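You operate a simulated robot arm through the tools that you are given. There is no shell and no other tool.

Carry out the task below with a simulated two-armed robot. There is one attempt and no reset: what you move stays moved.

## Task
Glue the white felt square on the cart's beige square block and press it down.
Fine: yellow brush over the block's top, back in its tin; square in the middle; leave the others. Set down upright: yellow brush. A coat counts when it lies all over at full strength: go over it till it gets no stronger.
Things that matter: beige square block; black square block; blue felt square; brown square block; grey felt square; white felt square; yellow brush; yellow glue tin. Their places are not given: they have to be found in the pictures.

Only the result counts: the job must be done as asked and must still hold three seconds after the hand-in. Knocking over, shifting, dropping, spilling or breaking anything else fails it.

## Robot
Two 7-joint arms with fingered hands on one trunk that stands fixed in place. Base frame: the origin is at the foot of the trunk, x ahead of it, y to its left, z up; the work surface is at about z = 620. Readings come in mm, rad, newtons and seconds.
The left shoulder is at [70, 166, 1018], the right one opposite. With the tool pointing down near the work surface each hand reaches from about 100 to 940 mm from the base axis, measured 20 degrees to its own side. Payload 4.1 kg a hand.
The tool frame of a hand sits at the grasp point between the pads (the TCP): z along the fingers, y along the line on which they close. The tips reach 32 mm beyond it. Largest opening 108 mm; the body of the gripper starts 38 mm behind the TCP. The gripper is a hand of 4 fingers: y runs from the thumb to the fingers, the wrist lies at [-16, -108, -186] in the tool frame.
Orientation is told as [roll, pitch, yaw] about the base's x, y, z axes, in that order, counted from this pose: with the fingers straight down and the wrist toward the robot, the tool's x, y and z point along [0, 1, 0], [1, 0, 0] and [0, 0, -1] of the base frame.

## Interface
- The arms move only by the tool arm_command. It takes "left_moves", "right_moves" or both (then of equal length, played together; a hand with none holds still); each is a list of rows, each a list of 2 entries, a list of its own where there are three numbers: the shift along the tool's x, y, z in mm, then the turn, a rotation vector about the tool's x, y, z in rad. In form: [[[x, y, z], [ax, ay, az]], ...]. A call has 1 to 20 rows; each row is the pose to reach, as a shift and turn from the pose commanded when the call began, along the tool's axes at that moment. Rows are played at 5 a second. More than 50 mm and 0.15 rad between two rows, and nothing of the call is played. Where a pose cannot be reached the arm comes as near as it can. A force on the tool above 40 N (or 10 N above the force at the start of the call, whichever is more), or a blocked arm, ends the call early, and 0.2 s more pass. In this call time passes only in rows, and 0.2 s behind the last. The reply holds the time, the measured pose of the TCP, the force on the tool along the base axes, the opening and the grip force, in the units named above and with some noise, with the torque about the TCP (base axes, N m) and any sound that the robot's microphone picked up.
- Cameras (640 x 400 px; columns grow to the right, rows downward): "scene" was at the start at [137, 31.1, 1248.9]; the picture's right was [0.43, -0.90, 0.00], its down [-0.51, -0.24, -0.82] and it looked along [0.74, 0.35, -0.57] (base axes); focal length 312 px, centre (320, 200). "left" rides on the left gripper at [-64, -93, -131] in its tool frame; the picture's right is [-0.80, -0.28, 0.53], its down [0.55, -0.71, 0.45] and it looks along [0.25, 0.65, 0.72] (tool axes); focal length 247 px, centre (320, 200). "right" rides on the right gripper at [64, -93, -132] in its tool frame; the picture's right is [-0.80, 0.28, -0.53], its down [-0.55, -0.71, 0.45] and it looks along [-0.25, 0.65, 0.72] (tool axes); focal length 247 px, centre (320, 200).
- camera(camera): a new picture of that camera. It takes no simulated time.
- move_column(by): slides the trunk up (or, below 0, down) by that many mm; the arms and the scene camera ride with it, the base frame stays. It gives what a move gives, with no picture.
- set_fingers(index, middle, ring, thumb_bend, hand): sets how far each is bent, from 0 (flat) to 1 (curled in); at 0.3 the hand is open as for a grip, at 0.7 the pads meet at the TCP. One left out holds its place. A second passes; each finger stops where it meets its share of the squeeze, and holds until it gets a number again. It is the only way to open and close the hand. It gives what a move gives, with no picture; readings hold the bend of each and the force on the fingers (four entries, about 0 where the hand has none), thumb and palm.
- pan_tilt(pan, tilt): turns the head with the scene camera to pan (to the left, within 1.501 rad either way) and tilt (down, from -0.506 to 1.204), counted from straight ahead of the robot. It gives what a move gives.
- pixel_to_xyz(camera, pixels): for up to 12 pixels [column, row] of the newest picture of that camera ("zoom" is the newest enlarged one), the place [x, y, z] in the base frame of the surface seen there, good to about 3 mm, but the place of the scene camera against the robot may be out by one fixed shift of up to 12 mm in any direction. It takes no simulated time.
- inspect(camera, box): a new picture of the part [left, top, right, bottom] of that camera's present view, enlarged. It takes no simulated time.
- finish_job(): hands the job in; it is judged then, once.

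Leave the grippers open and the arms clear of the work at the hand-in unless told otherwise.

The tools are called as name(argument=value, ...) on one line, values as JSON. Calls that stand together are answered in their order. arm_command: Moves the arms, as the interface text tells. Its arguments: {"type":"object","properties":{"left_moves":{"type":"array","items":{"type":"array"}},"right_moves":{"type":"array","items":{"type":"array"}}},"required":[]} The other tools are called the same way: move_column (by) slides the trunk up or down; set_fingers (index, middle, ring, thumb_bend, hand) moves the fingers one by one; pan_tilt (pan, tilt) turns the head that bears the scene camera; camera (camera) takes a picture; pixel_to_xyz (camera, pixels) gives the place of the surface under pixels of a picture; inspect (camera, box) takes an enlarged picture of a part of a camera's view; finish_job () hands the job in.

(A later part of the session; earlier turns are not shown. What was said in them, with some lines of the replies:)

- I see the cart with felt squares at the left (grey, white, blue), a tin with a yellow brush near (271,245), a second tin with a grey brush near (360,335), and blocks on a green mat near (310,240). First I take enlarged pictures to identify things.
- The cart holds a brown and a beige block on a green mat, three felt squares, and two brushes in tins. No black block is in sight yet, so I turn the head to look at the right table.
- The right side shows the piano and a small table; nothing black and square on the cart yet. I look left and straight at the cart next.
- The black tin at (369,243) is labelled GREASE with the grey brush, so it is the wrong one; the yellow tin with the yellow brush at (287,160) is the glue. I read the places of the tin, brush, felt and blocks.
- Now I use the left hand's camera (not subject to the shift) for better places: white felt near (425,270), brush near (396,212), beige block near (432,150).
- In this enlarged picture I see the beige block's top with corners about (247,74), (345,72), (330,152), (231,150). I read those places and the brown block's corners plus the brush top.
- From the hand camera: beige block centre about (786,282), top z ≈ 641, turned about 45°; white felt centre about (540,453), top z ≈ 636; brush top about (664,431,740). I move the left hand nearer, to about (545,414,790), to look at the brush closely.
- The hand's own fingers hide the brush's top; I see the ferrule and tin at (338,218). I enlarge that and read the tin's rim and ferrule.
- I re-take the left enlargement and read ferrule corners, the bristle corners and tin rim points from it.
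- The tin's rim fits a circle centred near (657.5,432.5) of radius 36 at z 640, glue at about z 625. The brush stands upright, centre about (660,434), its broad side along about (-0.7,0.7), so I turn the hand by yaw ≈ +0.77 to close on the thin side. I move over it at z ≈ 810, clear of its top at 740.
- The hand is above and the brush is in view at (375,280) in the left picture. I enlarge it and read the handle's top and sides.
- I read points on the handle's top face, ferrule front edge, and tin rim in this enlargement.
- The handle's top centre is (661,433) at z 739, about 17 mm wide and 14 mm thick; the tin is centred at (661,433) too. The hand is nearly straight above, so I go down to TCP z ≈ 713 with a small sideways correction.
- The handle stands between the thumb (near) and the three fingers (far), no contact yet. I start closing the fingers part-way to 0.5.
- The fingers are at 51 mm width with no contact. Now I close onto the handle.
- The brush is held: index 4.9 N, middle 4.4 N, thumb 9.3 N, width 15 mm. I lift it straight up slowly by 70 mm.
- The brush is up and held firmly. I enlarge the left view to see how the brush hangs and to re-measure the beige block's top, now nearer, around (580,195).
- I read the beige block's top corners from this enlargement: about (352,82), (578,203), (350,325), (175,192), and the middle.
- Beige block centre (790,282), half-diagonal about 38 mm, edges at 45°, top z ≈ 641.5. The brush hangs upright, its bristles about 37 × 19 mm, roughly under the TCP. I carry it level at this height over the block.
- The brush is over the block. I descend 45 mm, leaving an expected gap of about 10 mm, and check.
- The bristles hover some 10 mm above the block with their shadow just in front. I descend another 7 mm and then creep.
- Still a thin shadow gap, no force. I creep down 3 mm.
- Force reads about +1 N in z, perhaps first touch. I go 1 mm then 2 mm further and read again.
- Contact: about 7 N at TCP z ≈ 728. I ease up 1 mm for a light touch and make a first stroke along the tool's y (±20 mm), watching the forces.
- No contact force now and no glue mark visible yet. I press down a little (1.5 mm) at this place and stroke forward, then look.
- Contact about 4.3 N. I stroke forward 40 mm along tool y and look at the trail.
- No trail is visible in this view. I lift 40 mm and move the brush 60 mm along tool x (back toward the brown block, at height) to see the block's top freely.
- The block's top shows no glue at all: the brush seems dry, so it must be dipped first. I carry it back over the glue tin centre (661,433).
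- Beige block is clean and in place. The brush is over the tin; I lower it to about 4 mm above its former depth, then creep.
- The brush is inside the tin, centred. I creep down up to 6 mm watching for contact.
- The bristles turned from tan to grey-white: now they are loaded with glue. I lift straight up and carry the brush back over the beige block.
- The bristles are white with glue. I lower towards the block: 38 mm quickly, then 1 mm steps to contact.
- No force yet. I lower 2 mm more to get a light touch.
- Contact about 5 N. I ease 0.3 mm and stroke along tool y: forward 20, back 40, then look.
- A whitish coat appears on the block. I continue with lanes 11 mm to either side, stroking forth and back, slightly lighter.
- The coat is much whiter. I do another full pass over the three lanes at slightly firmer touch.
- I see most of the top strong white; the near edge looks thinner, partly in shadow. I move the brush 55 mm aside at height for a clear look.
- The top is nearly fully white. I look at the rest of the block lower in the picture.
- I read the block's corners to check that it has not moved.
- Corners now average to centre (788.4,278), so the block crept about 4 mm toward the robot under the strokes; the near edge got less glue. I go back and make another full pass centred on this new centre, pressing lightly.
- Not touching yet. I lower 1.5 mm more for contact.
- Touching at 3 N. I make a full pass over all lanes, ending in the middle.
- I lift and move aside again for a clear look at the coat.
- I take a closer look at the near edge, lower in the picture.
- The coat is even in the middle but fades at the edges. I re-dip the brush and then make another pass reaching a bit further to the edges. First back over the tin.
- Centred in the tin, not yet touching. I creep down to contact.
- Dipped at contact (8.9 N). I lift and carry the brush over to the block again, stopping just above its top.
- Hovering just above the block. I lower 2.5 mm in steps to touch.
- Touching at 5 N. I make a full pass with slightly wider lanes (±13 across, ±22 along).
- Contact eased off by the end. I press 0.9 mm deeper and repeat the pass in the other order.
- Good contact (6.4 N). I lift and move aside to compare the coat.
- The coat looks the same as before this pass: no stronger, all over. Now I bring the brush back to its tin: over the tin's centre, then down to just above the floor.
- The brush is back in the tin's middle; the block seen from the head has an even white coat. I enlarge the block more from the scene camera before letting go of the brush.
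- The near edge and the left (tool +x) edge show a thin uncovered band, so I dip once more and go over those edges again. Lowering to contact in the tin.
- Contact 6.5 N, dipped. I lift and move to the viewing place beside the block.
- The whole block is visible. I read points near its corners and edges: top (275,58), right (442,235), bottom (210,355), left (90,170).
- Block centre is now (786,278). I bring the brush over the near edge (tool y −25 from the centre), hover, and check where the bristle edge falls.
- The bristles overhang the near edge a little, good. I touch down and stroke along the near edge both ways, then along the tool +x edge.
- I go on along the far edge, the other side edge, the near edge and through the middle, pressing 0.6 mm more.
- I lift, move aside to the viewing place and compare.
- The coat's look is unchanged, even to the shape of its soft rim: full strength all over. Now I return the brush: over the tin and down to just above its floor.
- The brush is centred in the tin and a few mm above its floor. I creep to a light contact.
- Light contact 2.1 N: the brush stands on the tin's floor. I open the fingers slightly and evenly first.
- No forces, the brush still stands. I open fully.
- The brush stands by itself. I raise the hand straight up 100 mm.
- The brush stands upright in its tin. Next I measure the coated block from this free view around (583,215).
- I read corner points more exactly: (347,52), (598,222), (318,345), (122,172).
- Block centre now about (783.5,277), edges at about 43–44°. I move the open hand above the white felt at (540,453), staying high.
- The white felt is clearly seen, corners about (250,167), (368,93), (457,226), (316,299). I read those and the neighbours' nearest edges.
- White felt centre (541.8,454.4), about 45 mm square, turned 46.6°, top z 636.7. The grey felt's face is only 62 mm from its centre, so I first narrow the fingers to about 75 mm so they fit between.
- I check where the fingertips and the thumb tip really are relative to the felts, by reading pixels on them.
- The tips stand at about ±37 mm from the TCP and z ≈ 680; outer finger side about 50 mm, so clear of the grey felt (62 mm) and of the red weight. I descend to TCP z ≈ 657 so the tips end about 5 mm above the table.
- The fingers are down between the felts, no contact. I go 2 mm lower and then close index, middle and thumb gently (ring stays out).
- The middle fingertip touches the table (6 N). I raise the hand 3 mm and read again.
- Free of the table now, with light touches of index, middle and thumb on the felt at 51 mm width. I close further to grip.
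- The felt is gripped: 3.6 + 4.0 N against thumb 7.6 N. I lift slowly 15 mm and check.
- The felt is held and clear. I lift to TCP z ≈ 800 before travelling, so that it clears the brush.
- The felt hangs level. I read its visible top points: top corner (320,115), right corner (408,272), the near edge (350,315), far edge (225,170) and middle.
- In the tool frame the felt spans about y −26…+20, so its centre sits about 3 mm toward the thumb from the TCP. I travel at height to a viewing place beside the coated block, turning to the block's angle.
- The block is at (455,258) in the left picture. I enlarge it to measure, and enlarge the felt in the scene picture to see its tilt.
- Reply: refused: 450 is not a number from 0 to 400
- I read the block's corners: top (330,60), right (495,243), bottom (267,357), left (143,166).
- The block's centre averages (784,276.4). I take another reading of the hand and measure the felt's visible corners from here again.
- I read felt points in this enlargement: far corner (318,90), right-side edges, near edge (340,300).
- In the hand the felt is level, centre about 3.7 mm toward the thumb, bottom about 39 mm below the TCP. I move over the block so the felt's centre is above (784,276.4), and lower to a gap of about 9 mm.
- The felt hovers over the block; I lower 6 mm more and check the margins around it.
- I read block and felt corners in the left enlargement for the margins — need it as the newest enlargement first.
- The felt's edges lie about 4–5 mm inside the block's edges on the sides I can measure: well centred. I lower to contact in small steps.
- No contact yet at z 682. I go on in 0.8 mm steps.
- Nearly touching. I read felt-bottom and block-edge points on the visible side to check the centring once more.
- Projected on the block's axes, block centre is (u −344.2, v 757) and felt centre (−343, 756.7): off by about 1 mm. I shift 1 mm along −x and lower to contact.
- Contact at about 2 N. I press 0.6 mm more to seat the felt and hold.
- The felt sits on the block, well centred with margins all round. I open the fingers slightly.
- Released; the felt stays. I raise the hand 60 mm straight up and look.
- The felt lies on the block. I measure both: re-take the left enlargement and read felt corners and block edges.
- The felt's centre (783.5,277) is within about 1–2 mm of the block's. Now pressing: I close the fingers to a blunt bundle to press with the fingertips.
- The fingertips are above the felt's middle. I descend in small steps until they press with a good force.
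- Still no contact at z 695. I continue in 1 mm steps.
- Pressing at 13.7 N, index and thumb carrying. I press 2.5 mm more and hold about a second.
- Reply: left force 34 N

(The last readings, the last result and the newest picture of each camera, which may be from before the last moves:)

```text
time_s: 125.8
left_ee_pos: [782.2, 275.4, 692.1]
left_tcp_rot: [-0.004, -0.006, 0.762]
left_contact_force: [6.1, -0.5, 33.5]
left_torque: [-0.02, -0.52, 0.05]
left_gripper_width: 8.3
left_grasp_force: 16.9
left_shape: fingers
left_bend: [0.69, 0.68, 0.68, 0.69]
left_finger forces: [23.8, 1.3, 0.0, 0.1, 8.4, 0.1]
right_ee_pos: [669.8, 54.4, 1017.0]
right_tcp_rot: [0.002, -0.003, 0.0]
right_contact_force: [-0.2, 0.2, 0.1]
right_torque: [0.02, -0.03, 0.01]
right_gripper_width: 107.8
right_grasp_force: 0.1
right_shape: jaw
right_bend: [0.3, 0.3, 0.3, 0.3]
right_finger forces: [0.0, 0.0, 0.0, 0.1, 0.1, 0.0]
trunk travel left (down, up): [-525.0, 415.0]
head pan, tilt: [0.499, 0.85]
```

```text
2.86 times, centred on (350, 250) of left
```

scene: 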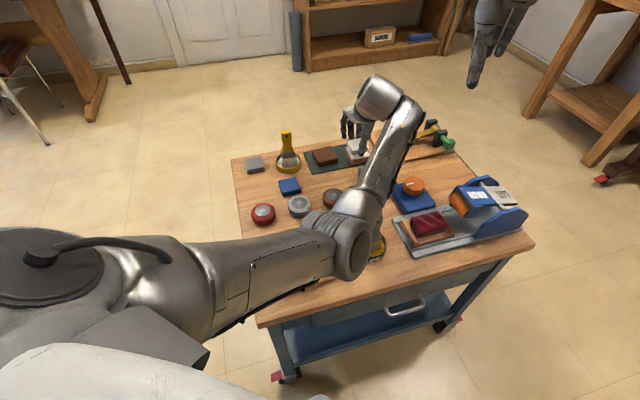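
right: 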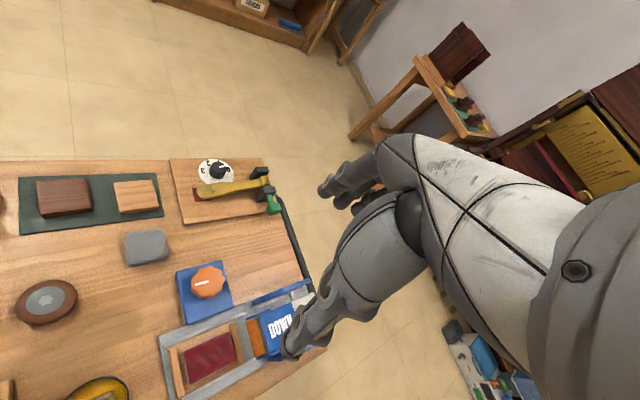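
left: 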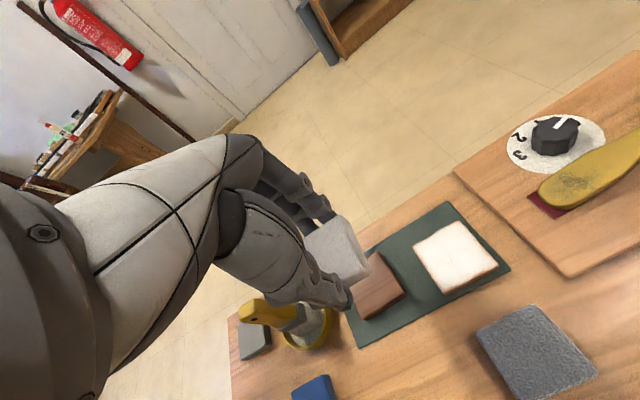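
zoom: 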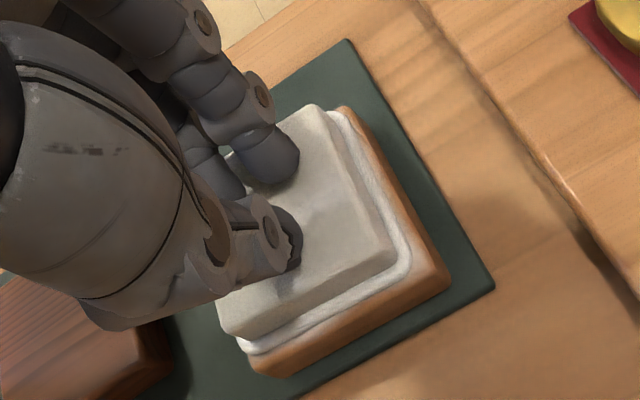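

A bead of glue has squeezed out around the felt: it is pressed (33 N). I ease off gently and raise the hand.

arm_command(left_moves=[[[0, 0, -2], [0, 0, 0]], [[0, 0, -4], [0, 0, 0]], [[0, 0, -7], [0, 0, 0]], [[0, 0, -14], [0, 0, 0]], [[0, 0, -26], [0, 0, 0]], [[0, 0, -42], [0, 0, 0]], [[0, 0, -60], [0, 0, 0]], [[0, 0, -80], [0, 0, 0]], [[0, 0, -80], [0, 0, 0]]])

inspect(camera="left", box=[300, 210, 440, 320])

inspect(camera="scene", box=[330, 125, 394, 180])

```text
time_s: 127.8
left_ee_pos: [783.7, 277.5, 766.7]
left_tcp_rot: [0.001, 0.0, 0.765]
left_contact_force: [-0.1, 0.5, -0.5]
left_torque: [0.01, -0.01, 0.03]
left_gripper_width: 7.8
left_grasp_force: 0.0
left_shape: fingers
left_bend: [0.68, 0.68, 0.68, 0.68]
left_finger forces: [0.1, 0.0, 0.1, 0.1, 0.0, 0.1]
right_ee_pos: [674.1, 55.3, 1013.7]
right_tcp_rot: [-0.001, -0.001, 0.0]
right_contact_force: [0.2, -0.5, 0.3]
right_torque: [-0.01, 0.01, 0.01]
right_gripper_width: 107.5
right_grasp_force: 0.1
right_shape: jaw
right_bend: [0.3, 0.3, 0.3, 0.3]
right_finger forces: [0.1, 0.0, 0.0, 0.0, 0.1, 0.0]
trunk travel left (down, up): [-525.0, 415.0]
head pan, tilt: [0.499, 0.85]
```

```text
3.64 times, centred on (370, 265) of left
```

zoom: 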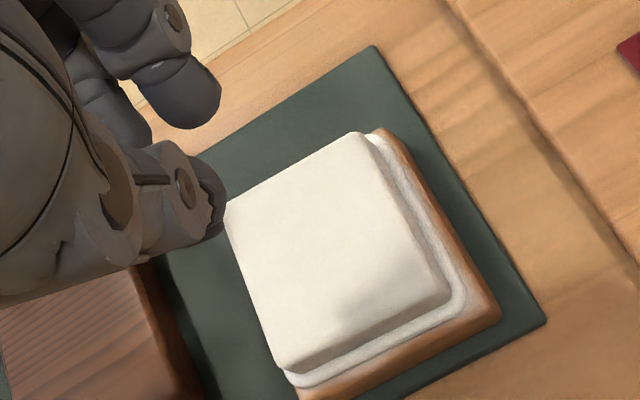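

```text
7.27 times, centred on (362, 152) of scene
```

zoom: 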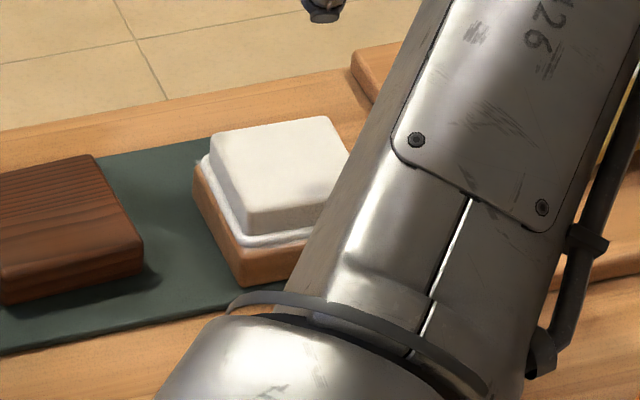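

The felt is pressed on all round. I open the hand, then raise it well up and withdraw.

set_fingers(hand="left", index=0.3, middle=0.3, ring=0.3, thumb_bend=0.3)

arm_command(left_moves=[[[0, 0, -20], [0, 0, 0]], [[0, 0, -50], [0, 0, 0]], [[0, 0, -85], [0, 0, 0]], [[0, 0, -120], [0, 0, 0]], [[0, -20, -155], [0, 0, 0]], [[15, -50, -185], [0, 0, 0]], [[35, -85, -210], [0, 0, 0]], [[60, -115, -230], [0, 0, 0]], [[90, -140, -245], [0, 0, 0]], [[120, -160, -255], [0, 0, 0]], [[150, -180, -265], [0, 0, 0]], [[180, -190, -270], [0, 0, 0]], [[210, -195, -275], [0, 0, 0]], [[240, -195, -275], [0, 0, 0]], [[265, -195, -275], [0, 0, 0]], [[265, -195, -275], [0, 0, 0]]])

camera(camera="scene")

camera(camera="left")

```text
time_s: 128.8
left_ee_pos: [783.8, 277.1, 768.3]
left_tcp_rot: [0.0, -0.001, 0.764]
left_contact_force: [0.7, 0.6, 0.0]
left_torque: [-0.02, 0.04, 0.0]
left_gripper_width: 108.3
left_grasp_force: 0.0
left_shape: fingers
left_bend: [0.3, 0.3, 0.3, 0.3]
left_finger forces: [0.1, 0.1, 0.1, 0.1, 0.1, 0.0]
right_ee_pos: [676.0, 55.1, 1013.4]
right_tcp_rot: [-0.001, 0.0, -0.001]
right_contact_force: [-1.1, -0.1, -0.5]
right_torque: [0.0, 0.01, 0.05]
right_gripper_width: 107.4
right_grasp_force: 0.1
right_shape: jaw
right_bend: [0.3, 0.3, 0.3, 0.3]
right_finger forces: [0.1, 0.1, 0.1, 0.0, 0.1, 0.1]
trunk travel left (down, up): [-525.0, 415.0]
head pan, tilt: [0.499, 0.85]
```

```text
time_s: 130.6
left_ee_pos: [684.1, 242.1, 983.9]
left_tcp_rot: [0.004, 0.011, 0.768]
left_contact_force: [0.2, -0.8, 0.2]
left_torque: [0.05, 0.0, 0.02]
left_gripper_width: 108.4
left_grasp_force: 0.0
left_shape: fingers
left_bend: [0.3, 0.3, 0.3, 0.3]
left_finger forces: [0.0, 0.0, 0.0, 0.0, 0.0, 0.1]
right_ee_pos: [669.6, 59.4, 1018.3]
right_tcp_rot: [0.0, 0.0, 0.015]
right_contact_force: [0.0, 0.0, -0.4]
right_torque: [0.0, 0.02, 0.01]
right_gripper_width: 107.5
right_grasp_force: 0.1
right_shape: jaw
right_bend: [0.3, 0.3, 0.3, 0.3]
right_finger forces: [0.0, 0.0, 0.0, 0.0, 0.0, 0.0]
trunk travel left (down, up): [-525.0, 415.0]
head pan, tilt: [0.499, 0.85]
stopped in row 8 (right hand): the force on the tool passed its limit at 70 N (the readings are from after the stop); the commanded pose is now the measured one
```

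```text
taken
```

scene: 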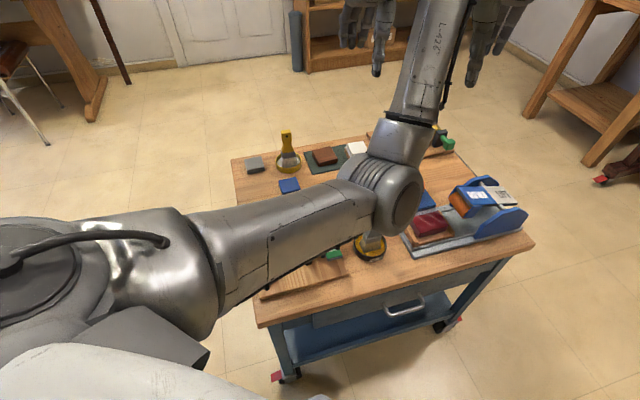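

```text
taken
```

left: 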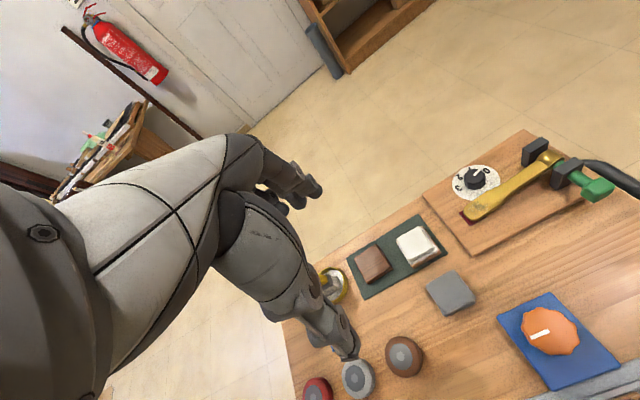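

The left forearm bumped the right hand while withdrawing; nothing on the cart is touched. I move the left hand straight to the left (+y), away from the right arm.

arm_command(left_moves=[[[14, 14, 0], [0, 0, 0]], [[29, 28, 0], [0, 0, 0]], [[50, 48, 0], [0, 0, 0]], [[72, 69, 0], [0, 0, 0]], [[94, 90, 0], [0, 0, 0]], [[94, 90, 0], [0, 0, 0]]])

camera(camera="scene")

```text
time_s: 132.0
left_ee_pos: [684.5, 372.3, 981.8]
left_tcp_rot: [0.006, 0.009, 0.767]
left_contact_force: [0.9, 0.1, -0.3]
left_torque: [-0.01, 0.04, -0.02]
left_gripper_width: 108.6
left_grasp_force: 0.0
left_shape: fingers
left_bend: [0.3, 0.3, 0.3, 0.3]
left_finger forces: [0.0, 0.0, 0.0, 0.1, 0.0, 0.0]
right_ee_pos: [669.4, 59.2, 1016.9]
right_tcp_rot: [0.002, 0.001, 0.014]
right_contact_force: [-0.7, 0.3, 0.3]
right_torque: [0.02, -0.03, -0.03]
right_gripper_width: 107.9
right_grasp_force: 0.0
right_shape: jaw
right_bend: [0.3, 0.3, 0.3, 0.3]
right_finger forces: [0.1, 0.0, 0.1, 0.0, 0.0, 0.0]
trunk travel left (down, up): [-525.0, 415.0]
head pan, tilt: [0.499, 0.85]
```

```text
taken
```

scene: 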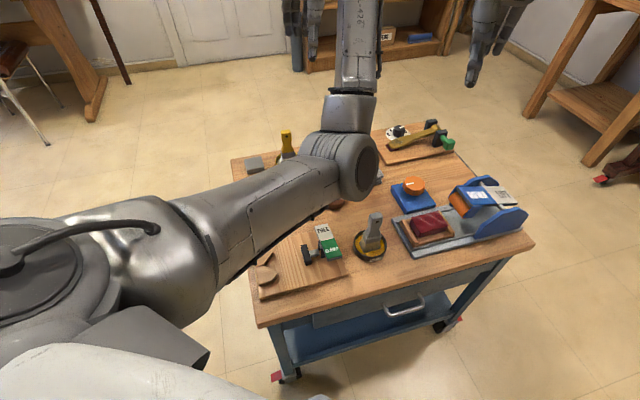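

Clear of the right arm. I now swing the left hand to about its starting place at the left.

arm_command(left_moves=[[[28, -5, -6], [0, 0, 0.09]], [[56, -11, -12], [0, 0, 0.18]], [[84, -17, -18], [0, 0, 0.28]], [[112, -22, -24], [0, 0, 0.38]], [[140, -28, -30], [0, 0, 0.48]], [[168, -34, -36], [0, 0, 0.58]], [[196, -39, -42], [0, 0, 0.68]], [[220, -44, -48], [0, 0, 0.767]], [[220, -44, -48], [0, 0, 0.767]]])

camera(camera="scene")

camera(camera="left")

```text
time_s: 134.0
left_ee_pos: [500.1, 499.7, 1032.1]
left_tcp_rot: [-0.001, 0.007, -0.001]
left_contact_force: [-0.2, -0.3, -0.5]
left_torque: [0.02, 0.02, 0.0]
left_gripper_width: 108.6
left_grasp_force: 0.2
left_shape: fingers
left_bend: [0.3, 0.3, 0.3, 0.3]
left_finger forces: [0.0, 0.0, 0.0, 0.0, 0.1, 0.1]
right_ee_pos: [669.7, 59.3, 1016.9]
right_tcp_rot: [0.002, 0.002, 0.013]
right_contact_force: [0.1, -0.4, -0.3]
right_torque: [0.03, 0.04, 0.0]
right_gripper_width: 107.7
right_grasp_force: 0.1
right_shape: jaw
right_bend: [0.3, 0.3, 0.3, 0.3]
right_finger forces: [0.1, 0.1, 0.1, 0.1, 0.0, 0.0]
trunk travel left (down, up): [-525.0, 415.0]
head pan, tilt: [0.499, 0.85]
```

```text
taken
```

scene: 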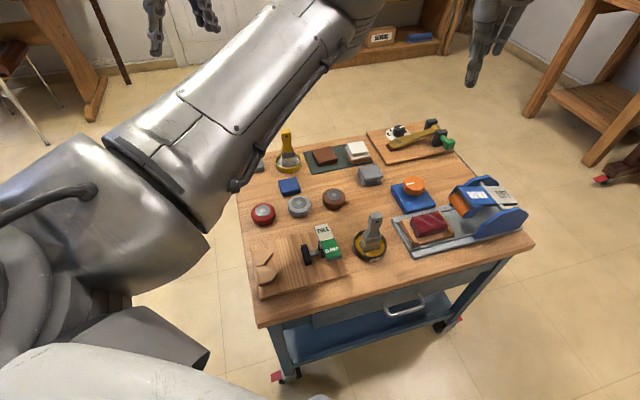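

```text
taken
```

left: 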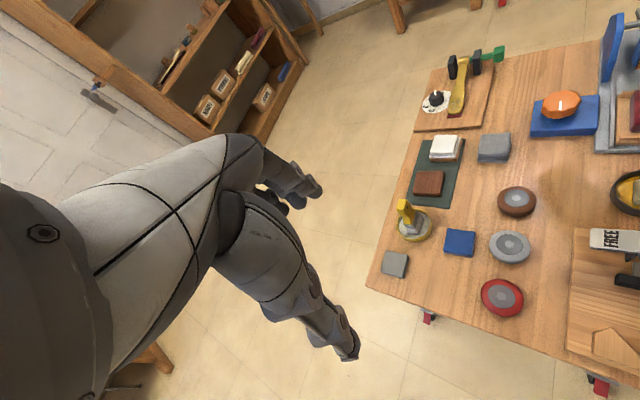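

The arm is clear. I check the result close up: block with felt and the brush in its tin.

inspect(camera="scene", box=[265, 120, 385, 195])

inspect(camera="scene", box=[340, 135, 380, 170])

inspect(camera="left", box=[370, 120, 500, 290])

inspect(camera="left", box=[405, 120, 485, 180])

pixel_to_xyz(camera="zoom", pixels=[[225, 120], [450, 115], [405, 280], [175, 270], [320, 190], [385, 330], [165, 320], [470, 150]])

```text
5.33 times, centred on (325, 158) of scene
```

zoom: 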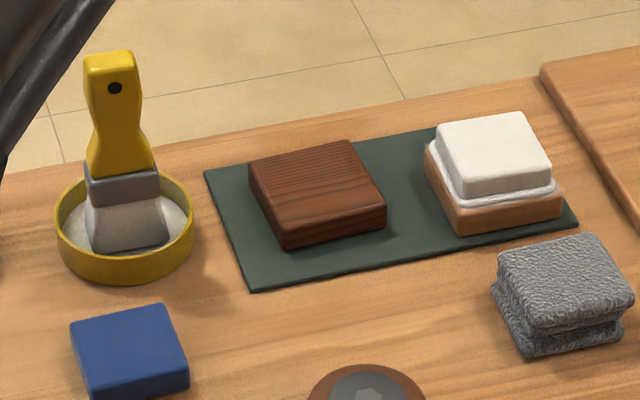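

```text
11.43 times, centred on (360, 152) of scene
```

zoom: 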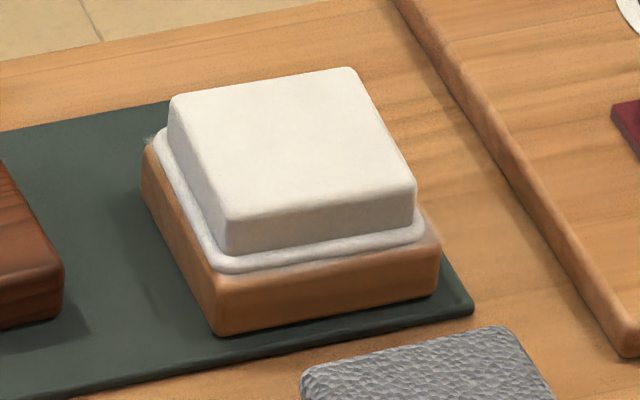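

```text
2.35 times, centred on (435, 205) of left
```

zoom: 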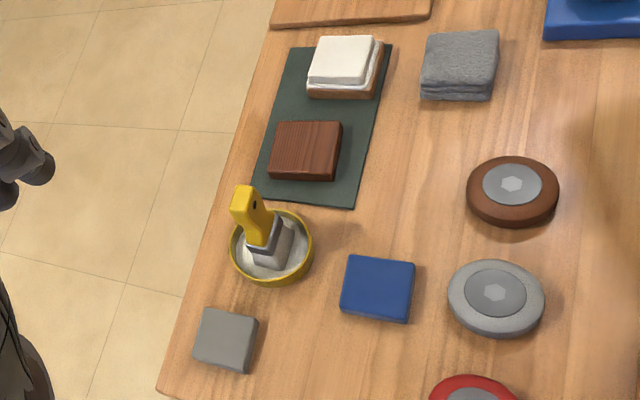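

```text
6.67 times, centred on (445, 150) of left
```

zoom: 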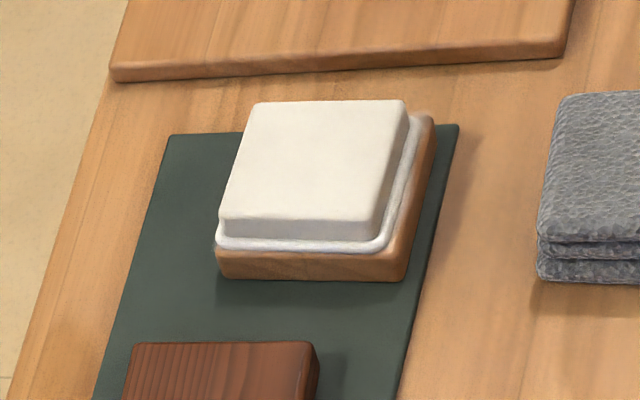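

```text
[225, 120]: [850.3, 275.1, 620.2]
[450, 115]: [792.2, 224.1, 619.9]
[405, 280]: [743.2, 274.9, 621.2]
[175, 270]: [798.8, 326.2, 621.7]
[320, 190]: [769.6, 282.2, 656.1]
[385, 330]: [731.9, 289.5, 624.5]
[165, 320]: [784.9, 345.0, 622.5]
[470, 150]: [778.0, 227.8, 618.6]
```

The felt lies flat with a glue bead, the brush is upright, all else is in place. I read corners here to judge the centring more exactly.

pixel_to_xyz(camera="zoom", pixels=[[258, 106], [400, 105], [368, 217], [226, 214], [315, 160], [430, 125], [402, 258], [222, 262], [310, 265], [418, 190], [300, 228], [388, 170]])

```text
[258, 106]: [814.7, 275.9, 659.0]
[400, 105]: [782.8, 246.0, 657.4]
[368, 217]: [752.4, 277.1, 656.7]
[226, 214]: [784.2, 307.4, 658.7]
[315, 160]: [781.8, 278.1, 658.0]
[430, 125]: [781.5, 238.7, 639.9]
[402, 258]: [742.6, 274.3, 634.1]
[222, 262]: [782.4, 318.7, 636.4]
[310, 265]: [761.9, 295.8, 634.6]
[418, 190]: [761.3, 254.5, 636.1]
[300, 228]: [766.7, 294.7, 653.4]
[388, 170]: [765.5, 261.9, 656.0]
```

From this view the felt is about 1 mm off the block's centre. I cross-check with the scene camera.

inspect(camera="scene", box=[340, 135, 380, 170])

pixel_to_xyz(camera="zoom", pixels=[[175, 98], [345, 72], [408, 182], [235, 212], [290, 145], [150, 165], [180, 235], [214, 300], [330, 285], [436, 252], [215, 310], [425, 260]])

```text
11.43 times, centred on (360, 152) of scene
```

zoom: 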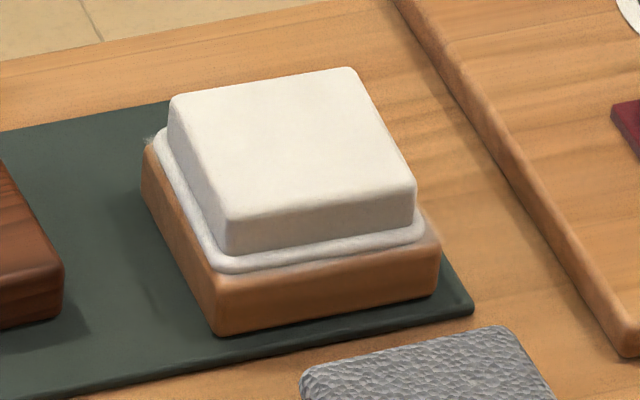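

```text
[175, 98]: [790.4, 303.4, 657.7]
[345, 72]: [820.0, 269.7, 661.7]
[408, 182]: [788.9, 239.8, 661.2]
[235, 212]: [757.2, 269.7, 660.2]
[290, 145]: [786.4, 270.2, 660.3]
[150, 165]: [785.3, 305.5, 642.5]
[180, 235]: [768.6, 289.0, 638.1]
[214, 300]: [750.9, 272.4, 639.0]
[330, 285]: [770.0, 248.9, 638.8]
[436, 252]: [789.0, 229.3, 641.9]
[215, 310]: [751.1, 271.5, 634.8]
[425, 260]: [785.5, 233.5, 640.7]
```

Both cameras agree: the felt is within about 1.5 mm of the block's middle, flat and glued all round. The yellow brush stands upright in its tin, the other items are where they were, and both hands are open and clear. I hand the job in.

finish_job()

```text
The job is handed in.
```

The white felt square is glued and pressed onto the cart's beige block, and I have handed the job in. I haven't seen the judgement.

- **Coat:** I brushed glue over the whole top of the block in several passes. The last passes no longer made it any whiter.
- **Felt:** it sits about 1 to 1.5 mm off the block's centre, measured from two cameras. I pressed it with about 33 N, and glue squeezed out along every edge I could see.
- **Brush:** the yellow brush is back in its tin, standing upright.
- **Other items:** they look to be where they were. I found no black square block on the cart, and the job didn't need one.

Two things did not go cleanly:

- **Block:** it slid about 7 mm and turned slightly while I was brushing. I set the felt by its new position.
- **Arms:** while pulling back at the end, the left arm bumped the right one and the move stopped at 70 N. The right hand ended about 5 mm from where it had been. I saw nothing on the cart move.

Both hands are open and clear of the cart.
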